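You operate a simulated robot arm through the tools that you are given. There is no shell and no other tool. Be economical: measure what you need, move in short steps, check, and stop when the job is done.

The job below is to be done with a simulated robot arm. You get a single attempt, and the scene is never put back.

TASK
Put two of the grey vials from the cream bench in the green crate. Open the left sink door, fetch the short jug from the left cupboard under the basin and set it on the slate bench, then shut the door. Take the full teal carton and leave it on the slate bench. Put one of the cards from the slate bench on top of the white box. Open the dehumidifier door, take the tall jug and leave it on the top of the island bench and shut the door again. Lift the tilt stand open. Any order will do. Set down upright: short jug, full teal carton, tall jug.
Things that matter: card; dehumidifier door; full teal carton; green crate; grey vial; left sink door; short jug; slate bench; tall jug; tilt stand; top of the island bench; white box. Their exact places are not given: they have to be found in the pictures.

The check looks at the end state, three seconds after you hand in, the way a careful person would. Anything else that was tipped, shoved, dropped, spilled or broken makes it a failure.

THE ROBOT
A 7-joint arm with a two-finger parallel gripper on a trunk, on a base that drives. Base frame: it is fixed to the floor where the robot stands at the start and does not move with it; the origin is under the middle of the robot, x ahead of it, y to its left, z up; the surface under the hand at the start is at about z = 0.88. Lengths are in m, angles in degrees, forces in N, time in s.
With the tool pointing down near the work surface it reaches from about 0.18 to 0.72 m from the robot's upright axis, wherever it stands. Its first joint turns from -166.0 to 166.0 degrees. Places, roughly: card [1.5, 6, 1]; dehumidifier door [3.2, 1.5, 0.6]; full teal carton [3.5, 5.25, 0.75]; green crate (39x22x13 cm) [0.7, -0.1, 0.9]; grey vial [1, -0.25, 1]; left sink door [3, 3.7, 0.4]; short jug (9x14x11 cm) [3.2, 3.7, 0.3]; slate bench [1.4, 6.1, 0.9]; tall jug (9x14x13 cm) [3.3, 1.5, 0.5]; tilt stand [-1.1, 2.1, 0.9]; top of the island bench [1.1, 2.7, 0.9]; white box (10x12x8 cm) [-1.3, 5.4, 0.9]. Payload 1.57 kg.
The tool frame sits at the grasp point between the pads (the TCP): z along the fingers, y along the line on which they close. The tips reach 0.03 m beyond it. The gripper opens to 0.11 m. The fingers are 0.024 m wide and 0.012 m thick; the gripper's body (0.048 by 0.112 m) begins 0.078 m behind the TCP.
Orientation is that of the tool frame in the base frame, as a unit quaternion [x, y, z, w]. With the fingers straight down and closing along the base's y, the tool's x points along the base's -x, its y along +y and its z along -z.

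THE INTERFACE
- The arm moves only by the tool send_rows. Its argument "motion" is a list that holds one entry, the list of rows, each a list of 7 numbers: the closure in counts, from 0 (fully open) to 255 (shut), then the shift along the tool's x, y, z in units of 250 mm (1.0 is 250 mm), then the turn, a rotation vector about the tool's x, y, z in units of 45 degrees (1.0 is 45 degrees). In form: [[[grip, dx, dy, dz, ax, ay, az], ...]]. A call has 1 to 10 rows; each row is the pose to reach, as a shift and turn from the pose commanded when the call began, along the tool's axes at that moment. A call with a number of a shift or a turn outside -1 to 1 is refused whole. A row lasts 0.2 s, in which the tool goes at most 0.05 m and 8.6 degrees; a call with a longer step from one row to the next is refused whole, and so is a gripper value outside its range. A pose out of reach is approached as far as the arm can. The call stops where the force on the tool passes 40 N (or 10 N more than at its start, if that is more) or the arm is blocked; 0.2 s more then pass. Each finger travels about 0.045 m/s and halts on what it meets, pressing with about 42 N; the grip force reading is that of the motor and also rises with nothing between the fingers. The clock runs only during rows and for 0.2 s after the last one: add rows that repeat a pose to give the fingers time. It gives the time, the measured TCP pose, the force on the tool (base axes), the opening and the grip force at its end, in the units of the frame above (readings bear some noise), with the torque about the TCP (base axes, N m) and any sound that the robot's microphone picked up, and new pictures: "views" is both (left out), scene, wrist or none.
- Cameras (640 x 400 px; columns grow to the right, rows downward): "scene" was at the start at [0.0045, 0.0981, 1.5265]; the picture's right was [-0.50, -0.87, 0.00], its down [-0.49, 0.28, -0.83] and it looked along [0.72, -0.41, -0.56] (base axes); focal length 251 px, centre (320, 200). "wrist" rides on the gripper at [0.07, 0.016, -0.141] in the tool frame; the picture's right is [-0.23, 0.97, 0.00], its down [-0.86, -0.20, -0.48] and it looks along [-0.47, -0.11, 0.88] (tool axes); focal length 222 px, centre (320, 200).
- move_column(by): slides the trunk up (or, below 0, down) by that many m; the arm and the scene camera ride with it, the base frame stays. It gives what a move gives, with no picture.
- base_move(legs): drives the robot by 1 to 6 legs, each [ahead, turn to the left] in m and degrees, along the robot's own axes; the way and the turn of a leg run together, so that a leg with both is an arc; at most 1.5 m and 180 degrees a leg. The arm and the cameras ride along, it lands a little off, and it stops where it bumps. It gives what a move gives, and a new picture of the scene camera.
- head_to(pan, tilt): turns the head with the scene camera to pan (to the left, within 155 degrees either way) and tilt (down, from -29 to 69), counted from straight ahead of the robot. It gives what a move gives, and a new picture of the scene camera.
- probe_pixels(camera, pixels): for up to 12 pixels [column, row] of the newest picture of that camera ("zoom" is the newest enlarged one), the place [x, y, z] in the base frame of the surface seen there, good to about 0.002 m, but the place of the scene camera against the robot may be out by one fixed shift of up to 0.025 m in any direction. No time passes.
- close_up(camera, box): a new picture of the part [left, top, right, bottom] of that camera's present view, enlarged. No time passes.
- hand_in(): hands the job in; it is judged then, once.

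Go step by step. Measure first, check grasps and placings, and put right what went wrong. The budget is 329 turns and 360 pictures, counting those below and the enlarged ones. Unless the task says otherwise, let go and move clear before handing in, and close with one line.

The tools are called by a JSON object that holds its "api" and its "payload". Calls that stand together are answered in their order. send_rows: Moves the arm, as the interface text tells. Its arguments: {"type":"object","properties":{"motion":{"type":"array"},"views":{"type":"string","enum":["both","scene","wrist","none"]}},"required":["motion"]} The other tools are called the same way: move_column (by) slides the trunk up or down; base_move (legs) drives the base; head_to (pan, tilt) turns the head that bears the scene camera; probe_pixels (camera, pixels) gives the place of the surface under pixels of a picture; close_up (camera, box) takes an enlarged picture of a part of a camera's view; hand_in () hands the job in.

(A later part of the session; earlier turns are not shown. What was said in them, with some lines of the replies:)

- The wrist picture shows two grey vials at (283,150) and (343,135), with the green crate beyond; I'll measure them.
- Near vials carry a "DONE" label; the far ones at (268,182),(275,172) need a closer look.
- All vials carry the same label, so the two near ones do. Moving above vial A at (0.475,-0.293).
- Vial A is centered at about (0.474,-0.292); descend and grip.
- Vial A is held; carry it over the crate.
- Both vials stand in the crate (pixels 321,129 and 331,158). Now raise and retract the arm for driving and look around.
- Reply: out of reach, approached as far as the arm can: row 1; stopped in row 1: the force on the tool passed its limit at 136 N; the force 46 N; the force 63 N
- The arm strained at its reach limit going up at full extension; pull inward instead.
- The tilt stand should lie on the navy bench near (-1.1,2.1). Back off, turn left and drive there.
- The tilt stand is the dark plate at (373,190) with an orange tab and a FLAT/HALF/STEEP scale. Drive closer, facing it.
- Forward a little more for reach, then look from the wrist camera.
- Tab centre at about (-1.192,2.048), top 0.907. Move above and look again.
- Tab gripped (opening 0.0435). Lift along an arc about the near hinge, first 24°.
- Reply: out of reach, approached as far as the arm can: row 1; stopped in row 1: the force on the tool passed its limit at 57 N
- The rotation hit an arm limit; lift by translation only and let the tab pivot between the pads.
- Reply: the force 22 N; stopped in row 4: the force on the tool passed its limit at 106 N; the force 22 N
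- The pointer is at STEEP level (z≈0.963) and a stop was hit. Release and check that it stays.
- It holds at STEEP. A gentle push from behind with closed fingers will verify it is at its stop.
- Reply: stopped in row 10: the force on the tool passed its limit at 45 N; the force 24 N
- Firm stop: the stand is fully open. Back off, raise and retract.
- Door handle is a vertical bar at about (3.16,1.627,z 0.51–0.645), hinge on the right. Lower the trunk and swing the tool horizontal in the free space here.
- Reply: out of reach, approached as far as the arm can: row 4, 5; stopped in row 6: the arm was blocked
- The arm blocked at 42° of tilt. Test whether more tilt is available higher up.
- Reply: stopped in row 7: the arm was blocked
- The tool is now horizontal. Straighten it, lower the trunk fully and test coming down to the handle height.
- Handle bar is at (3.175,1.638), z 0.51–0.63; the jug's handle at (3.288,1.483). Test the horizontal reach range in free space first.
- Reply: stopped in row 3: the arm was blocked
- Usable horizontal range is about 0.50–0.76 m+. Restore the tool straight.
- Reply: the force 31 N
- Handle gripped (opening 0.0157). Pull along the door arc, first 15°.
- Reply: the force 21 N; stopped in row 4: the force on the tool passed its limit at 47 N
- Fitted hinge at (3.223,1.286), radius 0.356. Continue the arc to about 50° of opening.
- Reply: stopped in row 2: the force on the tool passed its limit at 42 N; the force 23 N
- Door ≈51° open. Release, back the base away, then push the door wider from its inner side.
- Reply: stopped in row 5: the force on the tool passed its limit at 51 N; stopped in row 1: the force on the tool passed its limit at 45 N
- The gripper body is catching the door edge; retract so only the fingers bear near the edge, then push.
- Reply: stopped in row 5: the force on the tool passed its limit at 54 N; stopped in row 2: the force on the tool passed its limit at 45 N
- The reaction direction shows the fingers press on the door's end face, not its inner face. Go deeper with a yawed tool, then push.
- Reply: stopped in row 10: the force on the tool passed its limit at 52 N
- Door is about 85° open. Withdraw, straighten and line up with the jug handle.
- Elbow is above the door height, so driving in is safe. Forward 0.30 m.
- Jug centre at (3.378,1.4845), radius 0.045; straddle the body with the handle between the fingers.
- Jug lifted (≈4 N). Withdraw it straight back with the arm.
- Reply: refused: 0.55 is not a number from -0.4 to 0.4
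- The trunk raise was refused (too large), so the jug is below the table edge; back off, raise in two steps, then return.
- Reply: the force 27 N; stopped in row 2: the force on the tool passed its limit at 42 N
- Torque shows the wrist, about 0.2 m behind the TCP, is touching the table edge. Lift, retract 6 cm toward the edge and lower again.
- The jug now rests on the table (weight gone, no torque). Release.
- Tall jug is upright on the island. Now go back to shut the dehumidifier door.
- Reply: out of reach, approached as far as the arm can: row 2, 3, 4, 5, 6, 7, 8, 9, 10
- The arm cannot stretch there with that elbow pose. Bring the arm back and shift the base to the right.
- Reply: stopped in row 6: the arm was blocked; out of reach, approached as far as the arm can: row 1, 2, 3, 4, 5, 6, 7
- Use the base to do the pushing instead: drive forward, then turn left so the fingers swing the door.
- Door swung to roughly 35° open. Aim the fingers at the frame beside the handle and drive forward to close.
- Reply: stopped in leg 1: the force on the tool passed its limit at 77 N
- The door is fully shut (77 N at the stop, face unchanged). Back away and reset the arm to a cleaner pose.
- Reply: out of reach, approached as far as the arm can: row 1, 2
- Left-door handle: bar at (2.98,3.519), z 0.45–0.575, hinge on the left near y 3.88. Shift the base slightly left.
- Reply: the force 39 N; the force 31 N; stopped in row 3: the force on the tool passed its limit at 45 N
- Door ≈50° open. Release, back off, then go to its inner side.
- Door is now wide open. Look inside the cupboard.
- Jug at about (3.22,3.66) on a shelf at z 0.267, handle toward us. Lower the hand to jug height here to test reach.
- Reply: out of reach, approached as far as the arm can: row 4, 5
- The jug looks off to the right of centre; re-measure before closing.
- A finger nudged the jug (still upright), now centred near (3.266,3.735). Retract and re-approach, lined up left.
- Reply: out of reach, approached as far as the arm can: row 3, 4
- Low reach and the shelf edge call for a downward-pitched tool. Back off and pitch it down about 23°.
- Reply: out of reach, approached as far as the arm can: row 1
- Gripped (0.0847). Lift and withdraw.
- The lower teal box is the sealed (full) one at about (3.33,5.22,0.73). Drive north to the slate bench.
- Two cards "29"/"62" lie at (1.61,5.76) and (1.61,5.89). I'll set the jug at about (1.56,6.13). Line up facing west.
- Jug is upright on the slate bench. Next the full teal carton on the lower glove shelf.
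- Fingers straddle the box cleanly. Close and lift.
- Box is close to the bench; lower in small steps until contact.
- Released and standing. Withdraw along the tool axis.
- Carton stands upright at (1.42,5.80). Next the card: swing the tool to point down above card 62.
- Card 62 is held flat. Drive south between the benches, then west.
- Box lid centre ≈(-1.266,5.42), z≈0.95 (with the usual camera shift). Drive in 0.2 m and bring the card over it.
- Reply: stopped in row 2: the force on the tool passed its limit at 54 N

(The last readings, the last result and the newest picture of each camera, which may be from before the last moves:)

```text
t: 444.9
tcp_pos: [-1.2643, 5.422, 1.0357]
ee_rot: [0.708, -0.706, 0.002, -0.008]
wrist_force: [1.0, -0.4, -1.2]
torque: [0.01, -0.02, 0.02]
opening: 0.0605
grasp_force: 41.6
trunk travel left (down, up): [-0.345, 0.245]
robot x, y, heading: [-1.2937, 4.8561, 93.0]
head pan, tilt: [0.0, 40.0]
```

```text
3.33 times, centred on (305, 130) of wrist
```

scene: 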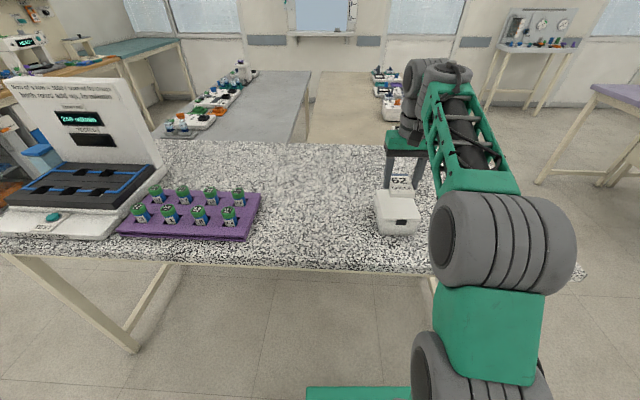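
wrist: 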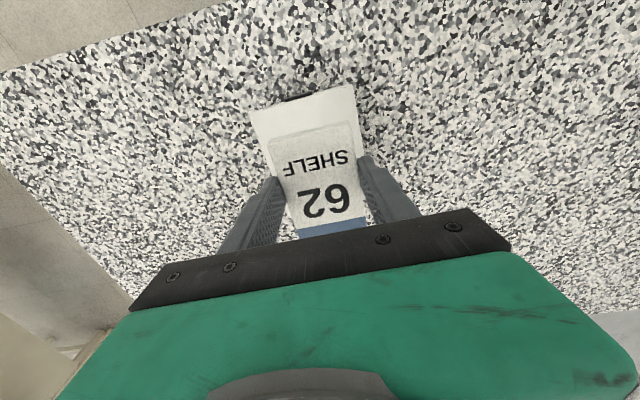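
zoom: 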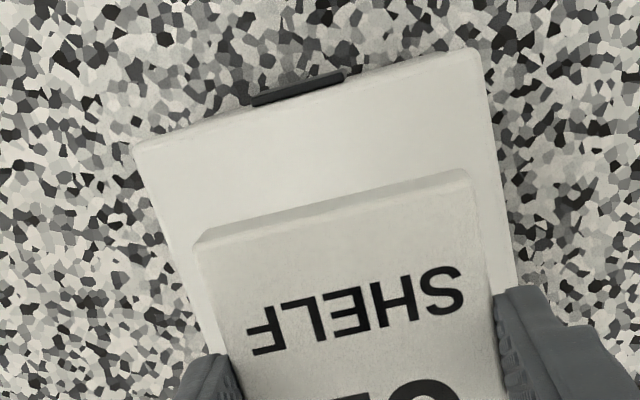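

{"api": "send_rows", "payload": {"motion": [[[255, 0, -0.02, 0.06, 0, 0, 0], [255, 0, -0.02, 0.12, 0, 0, 0], [255, 0, -0.02, 0.17, 0, 0, 0], [255, 0, -0.02, 0.19, 0, 0, 0], [255, 0, -0.02, 0.2, 0, 0, 0], [255, 0, -0.02, 0.2, 0, 0, 0]]], "views": "wrist"}}

```text
t: 446.3
tcp_pos: [-1.2581, 5.4215, 0.9878]
ee_rot: [0.708, -0.706, 0.002, -0.007]
wrist_force: [-0.5, -0.4, -1.1]
torque: [0.0, -0.02, -0.01]
opening: 0.0608
grasp_force: 41.9
trunk travel left (down, up): [-0.345, 0.245]
robot x, y, heading: [-1.29, 4.8583, 92.8]
head pan, tilt: [0.0, 40.0]
```

wrist: 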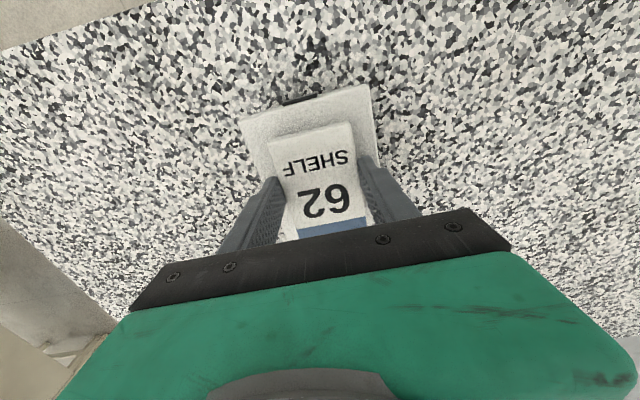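

{"api": "send_rows", "payload": {"motion": [[[255, 0, 0, 0.006, 0, 0, 0], [255, 0, 0, 0.012, 0, 0, 0], [255, 0, 0, 0.018, 0, 0, 0], [255, 0, 0, 0.022, 0, 0, 0]]], "views": "none"}}

```text
t: 447.3
tcp_pos: [-1.2587, 5.421, 0.9829]
ee_rot: [0.708, -0.706, -0.001, -0.009]
wrist_force: [0.5, 1.5, 3.9]
torque: [-0.17, 0.12, 0.03]
opening: 0.061
grasp_force: 42.2
trunk travel left (down, up): [-0.345, 0.245]
robot x, y, heading: [-1.2889, 4.8595, 93.1]
head pan, tilt: [0.0, 40.0]
```

Contact with the lid (≈4–5 N). Release gently and rise.

{"api": "send_rows", "payload": {"motion": [[[220, 0, 0, 0, 0, 0, 0], [150, 0, 0, 0, 0, 0, 0], [100, 0, 0, 0, 0, 0, 0], [70, 0, 0, 0, 0, 0, 0], [70, 0, 0, -0.1, 0, 0, 0], [70, 0, 0, -0.25, 0, 0, 0], [70, 0, 0, -0.4, 0, 0, 0], [70, 0, 0, -0.5, 0, 0, 0]]], "views": "both"}}

```text
t: 449.1
tcp_pos: [-1.2608, 5.4194, 1.1088]
ee_rot: [0.708, -0.706, 0.001, -0.008]
wrist_force: [-0.3, 0.3, -0.4]
torque: [0.01, -0.04, 0.0]
opening: 0.0798
grasp_force: 0.1
trunk travel left (down, up): [-0.345, 0.245]
robot x, y, heading: [-1.2927, 4.8567, 93.0]
head pan, tilt: [0.0, 40.0]
```

scene: 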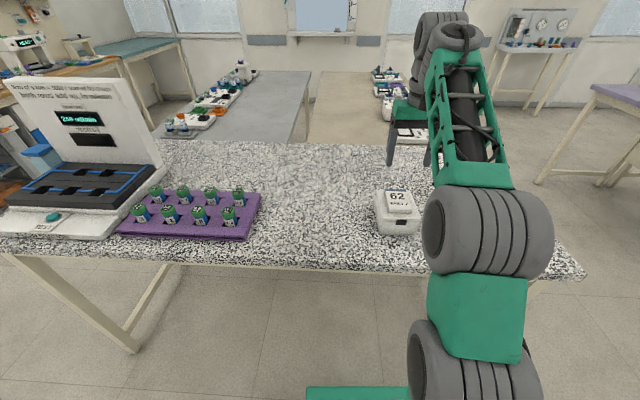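
wrist: 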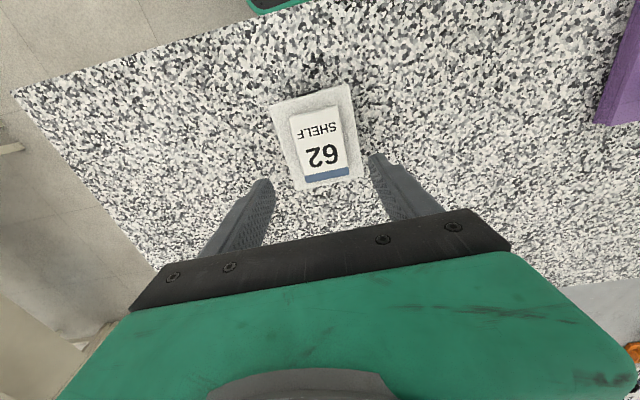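

Card 62 lies flat on the white box. Now go back to shut the sink door: back off and drive east along the corridor.

{"api": "base_move", "payload": {"legs": [[-0.4, 0], [0, -112], [0.9, 0], [0, 19]]}}

```text
t: 461.6
tcp_pos: [0.1462, 4.123, 1.1077]
ee_rot: [0.025, 1.0, -0.006, 0.005]
wrist_force: [-0.5, 0.4, 0.9]
torque: [-0.02, -0.02, 0.03]
opening: 0.0797
grasp_force: 0.1
trunk travel left (down, up): [-0.345, 0.245]
robot x, y, heading: [-0.4137, 4.1853, 0.4]
head pan, tilt: [0.0, 40.0]
```

scene: 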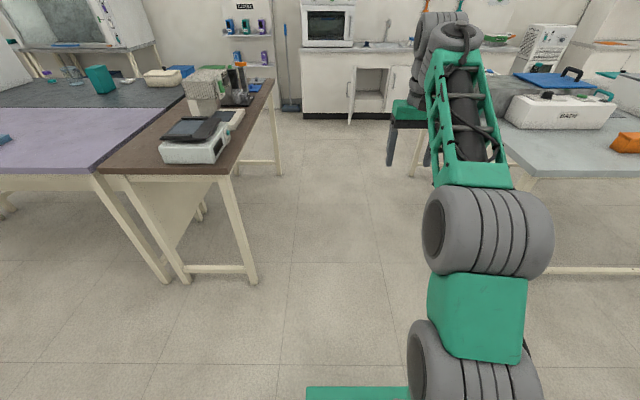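

{"api": "base_move", "payload": {"legs": [[1.2, 0], [1.15, 0]]}}

{"api": "send_rows", "payload": {"motion": [[[150, 0.05, 0, 0, 0, -0.16, 0], [255, 0.1, 0, 0, 0, -0.32, 0], [255, 0.15, 0, 0, 0, -0.48, 0], [255, 0.2, 0, 0, 0, -0.64, 0], [255, 0.2, 0, 0, 0, -0.8, 0], [255, 0.2, 0, 0, 0, -0.96, 0]]], "views": "scene"}}

```text
t: 473.0
tcp_pos: [2.4727, 4.105, 1.107]
ee_rot: [0.037, 0.999, -0.007, 0.004]
wrist_force: [-0.2, -0.2, 0.1]
torque: [0.0, 0.03, -0.02]
opening: 0.0797
grasp_force: 0.0
trunk travel left (down, up): [-0.345, 0.245]
robot x, y, heading: [1.9142, 4.1833, -1.5]
head pan, tilt: [0.0, 40.0]
```

scene: 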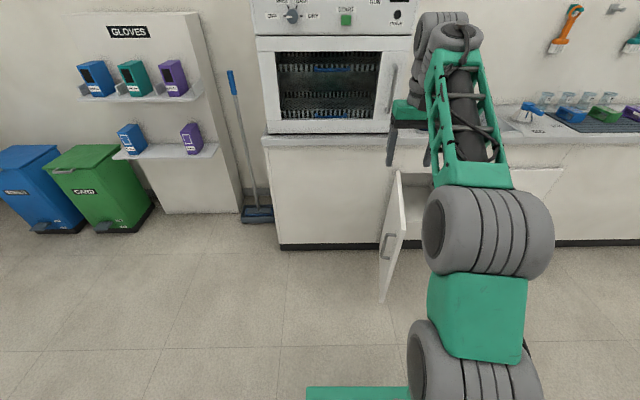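

```text
t: 474.4
tcp_pos: [2.4243, 4.1314, 1.167]
ee_rot: [0.034, 0.931, -0.026, 0.363]
wrist_force: [0.3, 0.0, 0.4]
torque: [0.0, 0.0, 0.02]
opening: 0.0001
grasp_force: 21.8
out of reach, approached as far as the arm can: row 2, 3, 5, 6
trunk travel left (down, up): [-0.345, 0.245]
robot x, y, heading: [1.9149, 4.1806, -1.3]
head pan, tilt: [0.0, 40.0]
```

scene: 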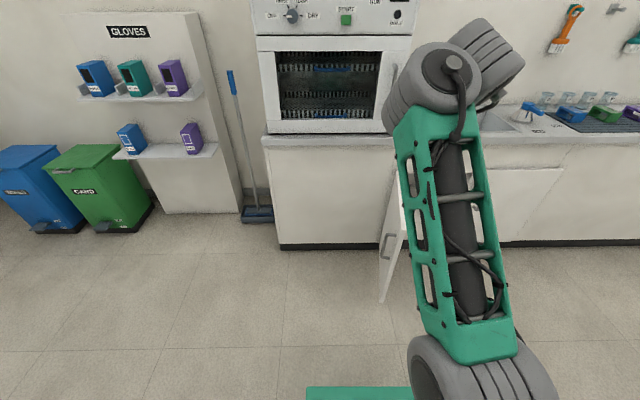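

{"api": "move_column", "payload": {"by": -0.345}}

{"api": "send_rows", "payload": {"motion": [[[255, 0, 0, 0.12, 0, 0, 0], [255, 0, 0, 0.24, 0, 0, 0], [255, 0, 0, 0.36, 0, -0.1, 0], [255, 0, 0, 0.48, 0, -0.25, 0], [255, -0.04, 0, 0.55, 0, -0.4, 0], [255, -0.08, 0, 0.55, 0, -0.55, 0], [255, -0.08, 0, 0.55, 0, -0.7, 0]]], "views": "scene"}}

```text
t: 477.8
tcp_pos: [2.4241, 4.1311, 0.8214]
ee_rot: [0.035, 0.931, -0.026, 0.363]
wrist_force: [-0.7, -0.3, 0.2]
torque: [-0.04, 0.01, 0.0]
opening: 0.0
grasp_force: 21.6
trunk travel left (down, up): [0.0, 0.59]
robot x, y, heading: [1.9129, 4.1792, -1.5]
head pan, tilt: [0.0, 40.0]
```

```text
t: 479.0
tcp_pos: [2.5498, 4.1403, 0.631]
ee_rot: [0.018, 0.904, -0.018, 0.426]
wrist_force: [-0.4, -0.5, 0.7]
torque: [-0.02, 0.0, 0.03]
opening: 0.0
grasp_force: 22.2
out of reach, approached as far as the arm can: row 1, 2, 3
trunk travel left (down, up): [0.0, 0.59]
robot x, y, heading: [1.9191, 4.1814, -1.1]
head pan, tilt: [0.0, 40.0]
stopped in row 6: the arm was blocked; the commanded pose is now the measured one
```

scene: 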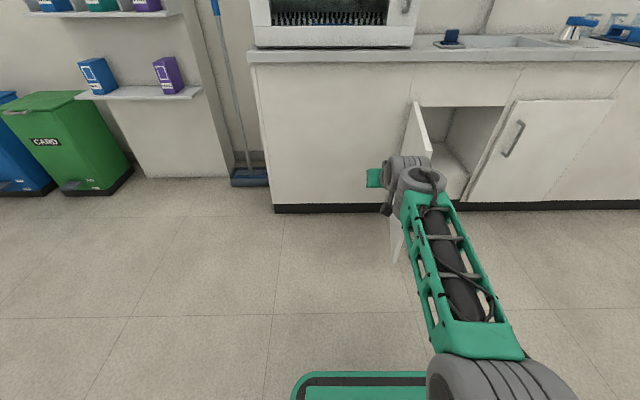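

{"api": "probe_pixels", "payload": {"camera": "scene", "pixels": [[412, 130], [418, 104], [428, 150], [395, 245], [375, 178], [400, 130]]}}

{"api": "close_up", "payload": {"camera": "scene", "box": [340, 80, 480, 280]}}

```text
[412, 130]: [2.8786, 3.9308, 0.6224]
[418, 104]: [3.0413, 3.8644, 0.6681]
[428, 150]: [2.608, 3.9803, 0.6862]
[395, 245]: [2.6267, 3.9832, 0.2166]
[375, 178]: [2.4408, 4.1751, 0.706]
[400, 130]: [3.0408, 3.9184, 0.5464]
```

```text
2.00 times, centred on (410, 180) of scene
```

zoom: 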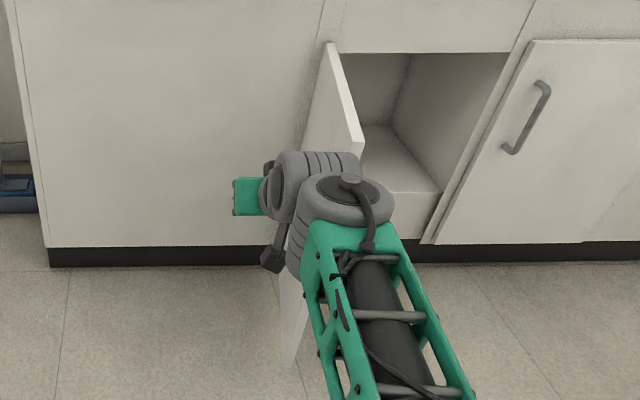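

Door is about 106° open; fingers are north of it. Advance and sweep right with the base to swing it closed.

{"api": "base_move", "payload": {"legs": [[0.2, 0], [0, -25]]}}

```text
t: 481.9
tcp_pos: [2.6742, 3.8663, 0.6336]
ee_rot: [0.216, 0.877, -0.112, 0.414]
wrist_force: [-0.1, 0.2, -0.2]
torque: [0.0, -0.05, -0.03]
opening: 0.0004
grasp_force: 21.0
trunk travel left (down, up): [0.0, 0.59]
robot x, y, heading: [2.1197, 4.1795, -26.6]
head pan, tilt: [0.0, 40.0]
```

scene: 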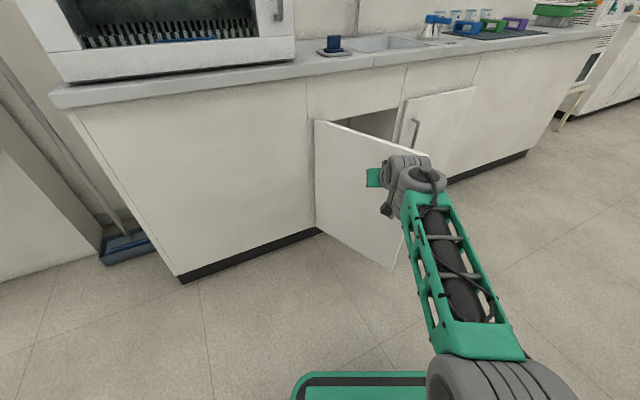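

{"api": "base_move", "payload": {"legs": [[0, -10], [0.3, 0]]}}

```text
t: 483.8
tcp_pos: [2.678, 3.7197, 0.6327]
ee_rot: [0.299, 0.854, -0.152, 0.399]
wrist_force: [-4.6, -3.0, 3.2]
torque: [-0.09, 0.07, -0.06]
opening: 0.0004
grasp_force: 21.9
trunk travel left (down, up): [0.0, 0.59]
robot x, y, heading: [2.1876, 4.1224, -37.2]
head pan, tilt: [0.0, 40.0]
stopped in leg 2: the force on the tool passed its limit at 55 N (the readings are from after the stop); the commanded pose is now the measured one
```

scene: 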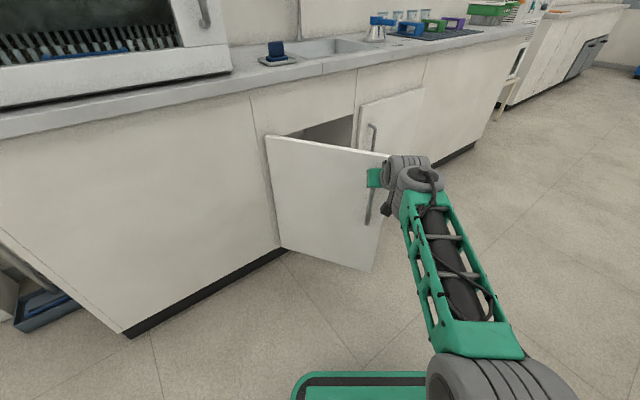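

{"api": "send_rows", "payload": {"motion": [[[255, -0.02, -0.003, 0.024, 0, 0, 0], [255, -0.05, -0.008, 0.06, 0, 0, 0], [255, -0.08, -0.013, 0.098, 0, 0, 0], [255, -0.11, -0.018, 0.134, 0, 0, 0], [255, -0.14, -0.023, 0.17, 0, 0, 0], [255, -0.17, -0.028, 0.207, 0, 0, 0], [255, -0.2, -0.033, 0.244, 0, 0, 0], [255, -0.23, -0.037, 0.28, 0, 0, 0], [255, -0.26, -0.042, 0.317, 0, 0, 0], [255, -0.3, -0.048, 0.366, 0, 0, 0]]], "views": "scene"}}

```text
t: 486.0
tcp_pos: [2.7579, 3.6387, 0.6389]
ee_rot: [0.299, 0.852, -0.153, 0.403]
wrist_force: [1.2, 0.2, 0.6]
torque: [0.01, 0.0, 0.0]
opening: 0.0
grasp_force: 21.5
trunk travel left (down, up): [0.0, 0.59]
robot x, y, heading: [2.1901, 4.1227, -37.1]
head pan, tilt: [0.0, 40.0]
```

scene: 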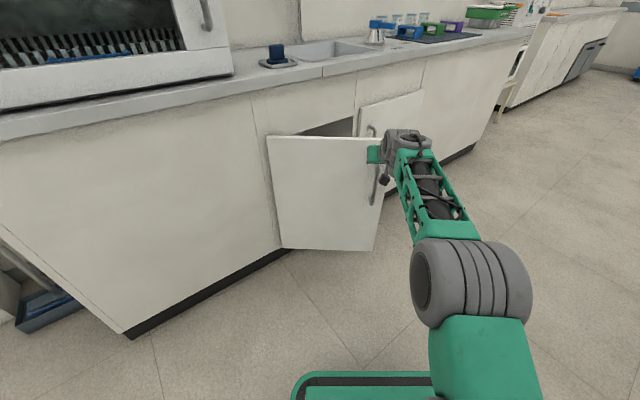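

{"api": "send_rows", "payload": {"motion": [[[255, 0.1, 0, -0.12, 0, 0, 0], [255, 0.2, 0.005, -0.24, 0, 0, 0], [255, 0.3, 0.01, -0.36, 0, 0, 0], [255, 0.4, 0.015, -0.48, 0, 0, 0], [255, 0.5, 0.02, -0.6, 0, 0, 0], [255, 0.57, 0.02, -0.7, 0, 0, 0]]], "views": "none"}}

{"api": "base_move", "payload": {"legs": [[0, -50], [0.48, 0], [0, 84]]}}

```text
t: 487.4
tcp_pos: [2.5886, 3.7839, 0.6365]
ee_rot: [0.298, 0.853, -0.151, 0.4]
wrist_force: [-0.5, -0.4, 0.7]
torque: [-0.02, 0.02, -0.01]
opening: 0.0
grasp_force: 21.2
trunk travel left (down, up): [0.0, 0.59]
robot x, y, heading: [2.1901, 4.1247, -37.1]
head pan, tilt: [0.0, 40.0]
```

```text
t: 496.0
tcp_pos: [2.7307, 3.5651, 0.6364]
ee_rot: [0.053, 0.903, -0.038, 0.425]
wrist_force: [-3.6, -5.5, 2.0]
torque: [-0.07, -0.03, -0.15]
opening: 0.0
grasp_force: 21.5
trunk travel left (down, up): [0.0, 0.59]
robot x, y, heading: [2.2112, 3.6362, -4.3]
head pan, tilt: [0.0, 40.0]
stopped in leg 3: the force on the tool passed its limit at 58 N (the readings are from after the stop); the commanded pose is now the measured one
```

scene: 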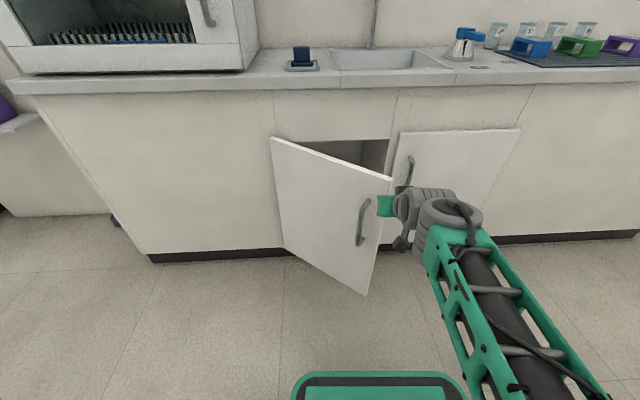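

{"api": "probe_pixels", "payload": {"camera": "scene", "pixels": [[388, 180], [366, 290], [272, 142], [362, 210], [386, 206], [375, 190]]}}

{"api": "close_up", "payload": {"camera": "scene", "box": [330, 140, 480, 260]}}

{"api": "send_rows", "payload": {"motion": [[[255, 0, 0, 0, 0, 0, 0]]], "views": "wrist"}}

```text
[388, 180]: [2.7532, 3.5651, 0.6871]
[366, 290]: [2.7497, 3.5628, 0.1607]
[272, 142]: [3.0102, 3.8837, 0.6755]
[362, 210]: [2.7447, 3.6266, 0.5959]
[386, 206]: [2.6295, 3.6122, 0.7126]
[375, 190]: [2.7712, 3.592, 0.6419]
```

```text
3.33 times, centred on (405, 200) of scene
```

zoom: 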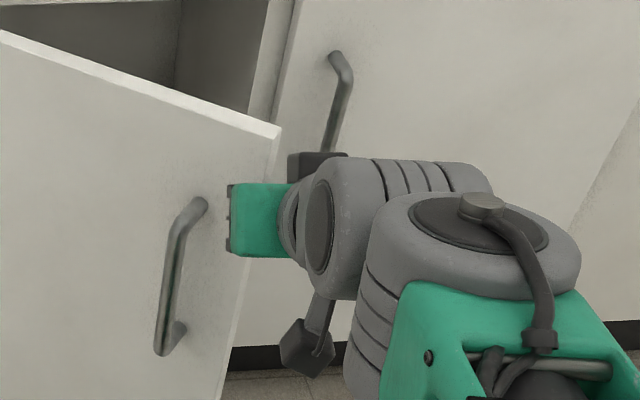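

```text
t: 496.4
tcp_pos: [2.7298, 3.5654, 0.6363]
ee_rot: [0.054, 0.903, -0.038, 0.426]
wrist_force: [-6.9, -7.5, 2.7]
torque: [-0.08, 0.0, -0.18]
opening: 0.0
grasp_force: 21.6
trunk travel left (down, up): [0.0, 0.59]
robot x, y, heading: [2.2135, 3.6384, -4.1]
head pan, tilt: [0.0, 40.0]
```

wrist: 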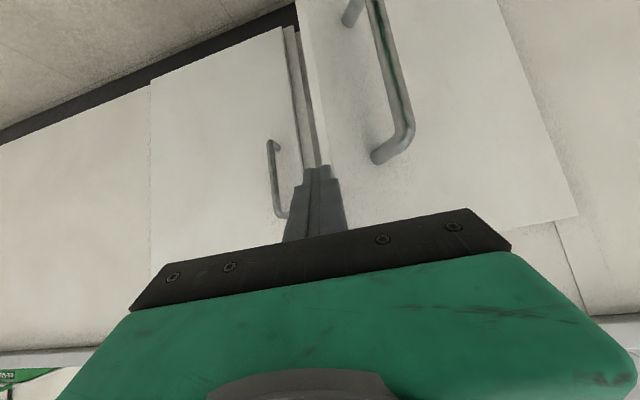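

The finger touches the door's end edge. Back off, shift left of the handle (y≈3.70) and then push straight in.

{"api": "send_rows", "payload": {"motion": [[[255, 0.076, -0.015, -0.092, 0, 0, 0], [255, 0.152, -0.031, -0.184, 0, 0, 0], [255, 0.16, 0.12, -0.2, 0, 0, 0], [255, 0.17, 0.28, -0.215, 0, 0, 0], [255, 0.18, 0.42, -0.23, 0, 0, 0], [255, 0.187, 0.52, -0.246, 0, 0, 0], [255, 0.187, 0.52, -0.246, 0, 0, 0]]], "views": "wrist"}}

```text
t: 498.0
tcp_pos: [2.6708, 3.704, 0.6388]
ee_rot: [0.053, 0.901, -0.038, 0.428]
wrist_force: [0.6, -0.1, -0.1]
torque: [0.01, 0.02, 0.03]
opening: 0.0
grasp_force: 21.0
trunk travel left (down, up): [0.0, 0.59]
robot x, y, heading: [2.2127, 3.6425, -4.2]
head pan, tilt: [0.0, 40.0]
```

wrist: 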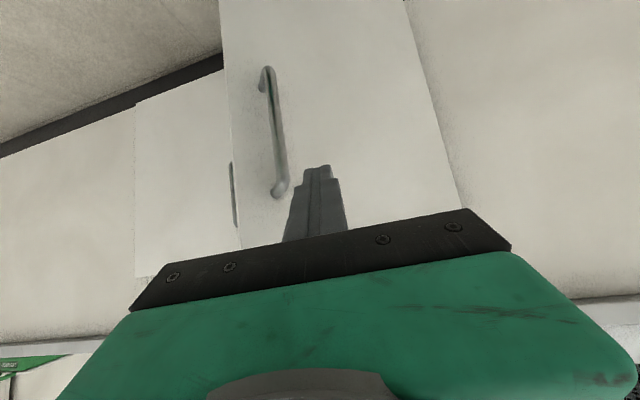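

{"api": "base_move", "payload": {"legs": [[0.12, 0]]}}

{"api": "send_rows", "payload": {"motion": [[[255, -0.05, 0.01, 0.06, 0, 0, 0], [255, -0.1, 0.02, 0.12, 0, 0, 0], [255, -0.15, 0.03, 0.18, 0, 0, 0], [255, -0.2, 0.04, 0.24, 0, 0, 0], [255, -0.25, 0.05, 0.3, 0, 0, 0], [255, -0.3, 0.06, 0.36, 0, 0, 0], [255, -0.35, 0.07, 0.42, 0, 0, 0], [255, -0.4, 0.08, 0.48, 0, 0, 0], [255, -0.45, 0.09, 0.54, 0, 0, 0], [255, -0.5, 0.1, 0.6, 0, 0, 0]]], "views": "scene"}}

```text
t: 499.3
tcp_pos: [2.7899, 3.6946, 0.6398]
ee_rot: [0.054, 0.902, -0.04, 0.427]
wrist_force: [-0.7, 0.0, -0.7]
torque: [0.0, 0.01, -0.01]
opening: 0.0
grasp_force: 21.2
trunk travel left (down, up): [0.0, 0.59]
robot x, y, heading: [2.336, 3.6304, -4.1]
head pan, tilt: [0.0, 40.0]
```

scene: 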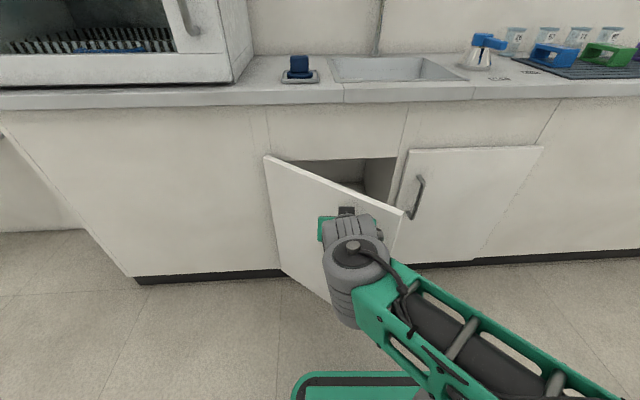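

```text
t: 501.5
tcp_pos: [2.9881, 3.6957, 0.6406]
ee_rot: [0.055, 0.902, -0.04, 0.427]
wrist_force: [0.5, -0.8, 0.7]
torque: [-0.01, 0.0, 0.02]
opening: 0.0
grasp_force: 21.5
trunk travel left (down, up): [0.0, 0.59]
robot x, y, heading: [2.3318, 3.6286, -4.1]
head pan, tilt: [0.0, 40.0]
```

scene: 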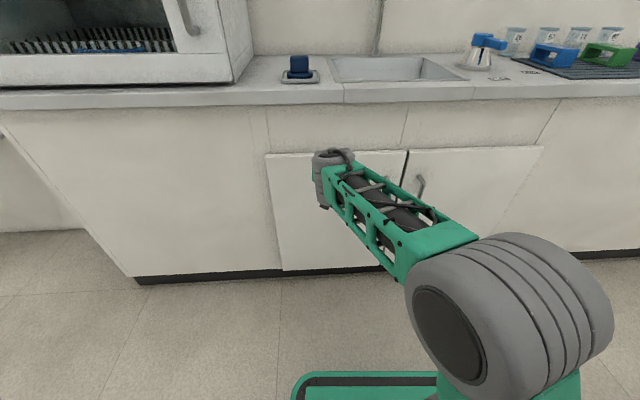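

{"api": "send_rows", "payload": {"motion": [[[255, -0.02, 0.004, 0.024, 0, 0, 0], [255, -0.04, 0.008, 0.048, 0, 0, 0], [255, -0.06, 0.012, 0.072, 0, 0, 0], [255, -0.08, 0.016, 0.096, 0, 0, 0], [255, -0.1, 0.02, 0.12, 0, 0, 0]]], "views": "none"}}

{"api": "send_rows", "payload": {"motion": [[[255, 0.1, -0.02, -0.12, 0, 0, 0], [255, 0.22, -0.04, -0.26, 0, 0, 0], [255, 0.32, -0.06, -0.4, 0, 0, 0], [255, 0.42, -0.08, -0.52, 0, 0, 0]]], "views": "both"}}

{"api": "close_up", "payload": {"camera": "scene", "box": [240, 100, 560, 290]}}

```text
t: 502.1
tcp_pos: [2.997, 3.6938, 0.6403]
ee_rot: [0.054, 0.904, -0.039, 0.423]
wrist_force: [-24.8, -1.9, 9.4]
torque: [-0.01, -0.02, 0.08]
opening: 0.0
grasp_force: 21.2
trunk travel left (down, up): [0.0, 0.59]
robot x, y, heading: [2.3339, 3.6341, -4.2]
head pan, tilt: [0.0, 40.0]
stopped in row 3: the force on the tool passed its limit at 56 N (the readings are from after the stop); the commanded pose is now the measured one
```

```text
t: 503.1
tcp_pos: [2.8296, 3.6945, 0.6412]
ee_rot: [0.055, 0.904, -0.04, 0.422]
wrist_force: [0.7, -0.7, 0.2]
torque: [0.0, -0.01, -0.01]
opening: 0.0
grasp_force: 21.9
trunk travel left (down, up): [0.0, 0.59]
robot x, y, heading: [2.3311, 3.6328, -4.2]
head pan, tilt: [0.0, 40.0]
```

scene: 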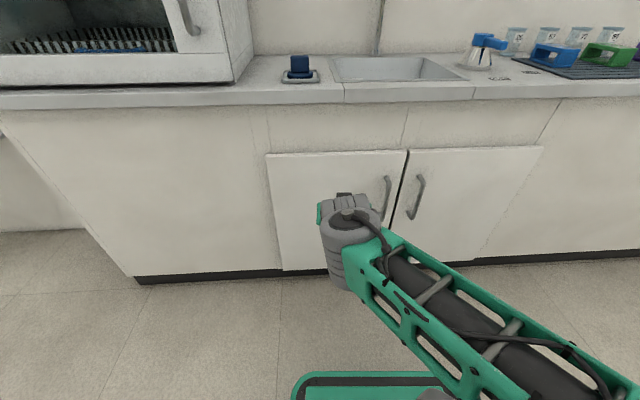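
wrist: 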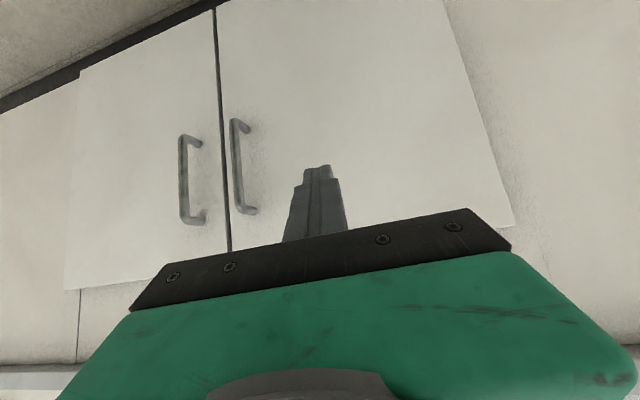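

```text
2.00 times, centred on (400, 195) of scene
```

zoom: 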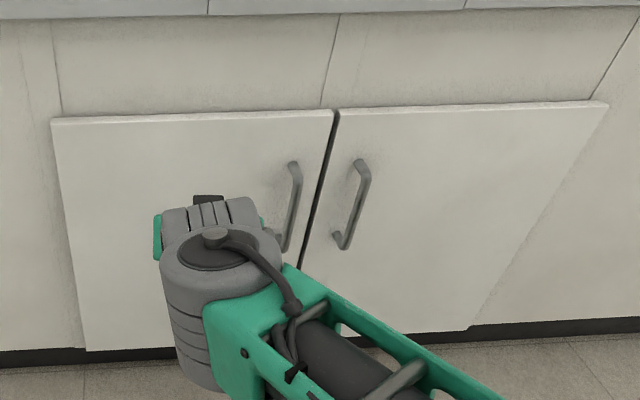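

{"api": "probe_pixels", "payload": {"camera": "wrist", "pixels": [[232, 110], [225, 60], [212, 110], [205, 60], [400, 100], [225, 180], [235, 225]]}}

{"api": "base_move", "payload": {"legs": [[-0.12, 0]]}}

{"api": "head_to", "payload": {"pan": -60, "tilt": 15}}

```text
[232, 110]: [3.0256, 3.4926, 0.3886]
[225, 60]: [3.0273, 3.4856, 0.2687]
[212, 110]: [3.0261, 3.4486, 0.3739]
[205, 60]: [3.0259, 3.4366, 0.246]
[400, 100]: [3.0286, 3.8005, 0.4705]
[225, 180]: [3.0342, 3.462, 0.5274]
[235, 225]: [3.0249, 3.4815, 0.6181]
```

```text
t: 504.4
tcp_pos: [2.7079, 3.7006, 0.6417]
ee_rot: [0.055, 0.903, -0.04, 0.424]
wrist_force: [-0.3, -0.4, 0.1]
torque: [0.02, 0.02, 0.05]
opening: 0.0001
grasp_force: 21.6
trunk travel left (down, up): [0.0, 0.59]
robot x, y, heading: [2.2087, 3.6405, -4.2]
head pan, tilt: [0.0, 40.0]
```

scene: 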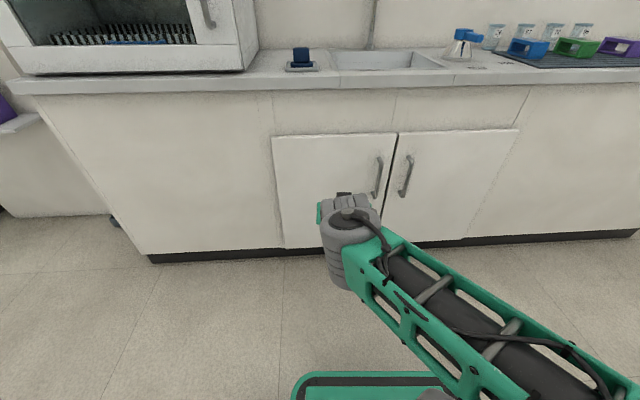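

```text
t: 505.7
tcp_pos: [2.7081, 3.7011, 0.642]
ee_rot: [0.055, 0.903, -0.04, 0.423]
wrist_force: [-0.9, -0.2, -0.4]
torque: [-0.02, -0.01, 0.0]
opening: 0.0001
grasp_force: 21.9
trunk travel left (down, up): [0.0, 0.59]
robot x, y, heading: [2.2109, 3.6387, -4.2]
head pan, tilt: [-60.0, 15.0]
```

scene: 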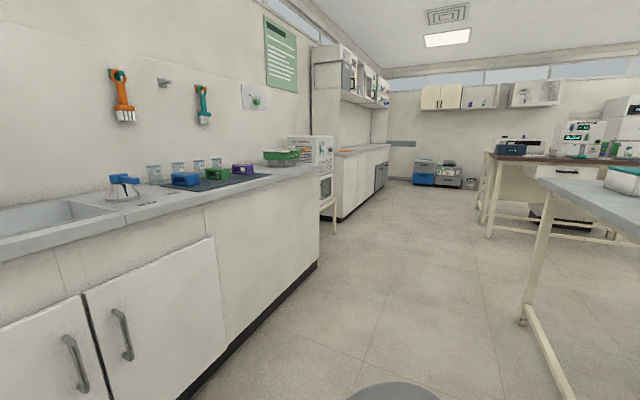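

{"api": "close_up", "payload": {"camera": "scene", "box": [280, 130, 360, 220]}}

{"api": "head_to", "payload": {"pan": 110, "tilt": 15}}

{"api": "close_up", "payload": {"camera": "scene", "box": [200, 100, 440, 240]}}

{"api": "head_to", "payload": {"pan": -150, "tilt": 20}}

```text
4.44 times, centred on (320, 175) of scene
```

zoom: 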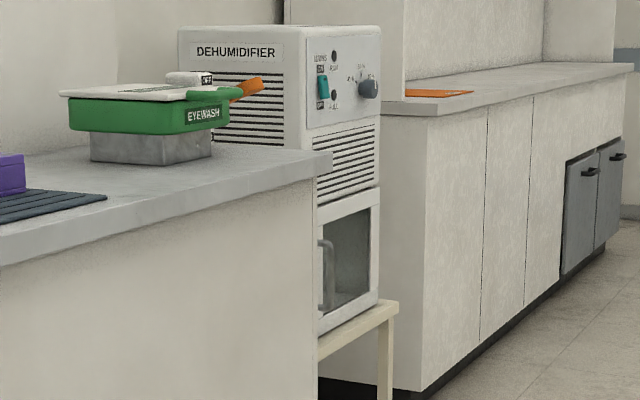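

```text
t: 508.2
tcp_pos: [2.7073, 3.7017, 0.6421]
ee_rot: [0.055, 0.904, -0.039, 0.423]
wrist_force: [0.8, -0.7, 0.4]
torque: [0.02, -0.01, 0.02]
opening: 0.0
grasp_force: 21.8
trunk travel left (down, up): [0.0, 0.59]
robot x, y, heading: [2.2136, 3.6415, -4.4]
head pan, tilt: [110.0, 15.0]
```

scene: 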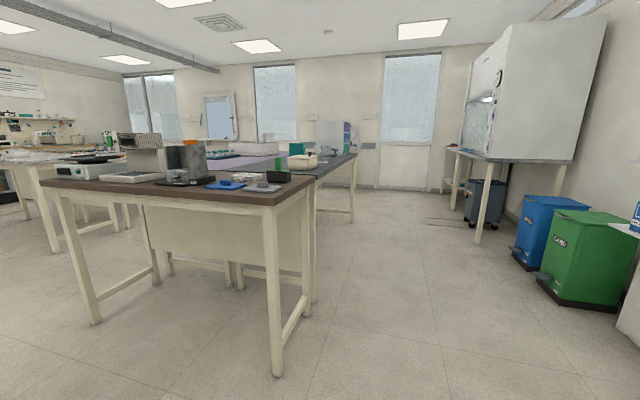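

```text
2.67 times, centred on (320, 170) of scene
```

zoom: 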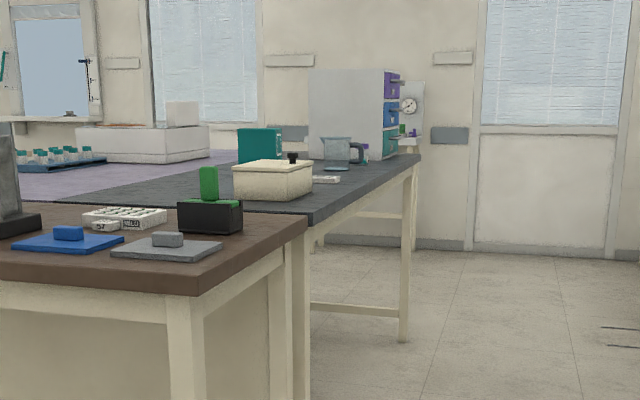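

```text
t: 511.9
tcp_pos: [2.7088, 3.702, 0.643]
ee_rot: [0.055, 0.904, -0.04, 0.423]
wrist_force: [0.4, -0.3, -0.2]
torque: [0.02, 0.02, -0.02]
opening: 0.0
grasp_force: 21.2
trunk travel left (down, up): [0.0, 0.59]
robot x, y, heading: [2.2099, 3.6395, -4.0]
head pan, tilt: [-150.0, 20.0]
```

scene: 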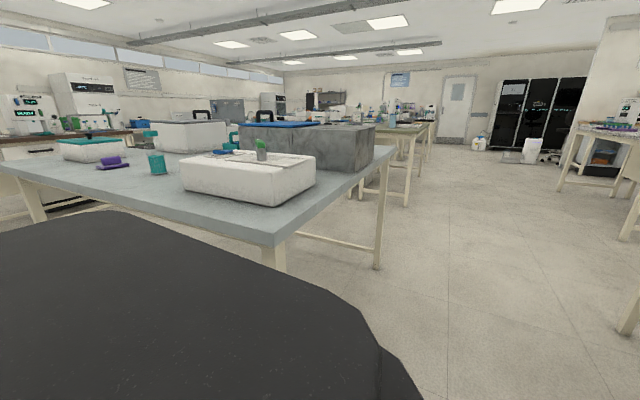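

Everything checks out: the dehumidifier and sink doors are flush, the jug and carton stand on the slate bench, and the tall jug was left upright on the island. The vials, card and open tilt stand were checked when I placed them. The hand is empty and clear, so I'm handing in.

{"api": "hand_in", "payload": {}}

```text
The job is handed in.
```

I finished all the tasks and handed the job in; the result of the check hasn't come back.
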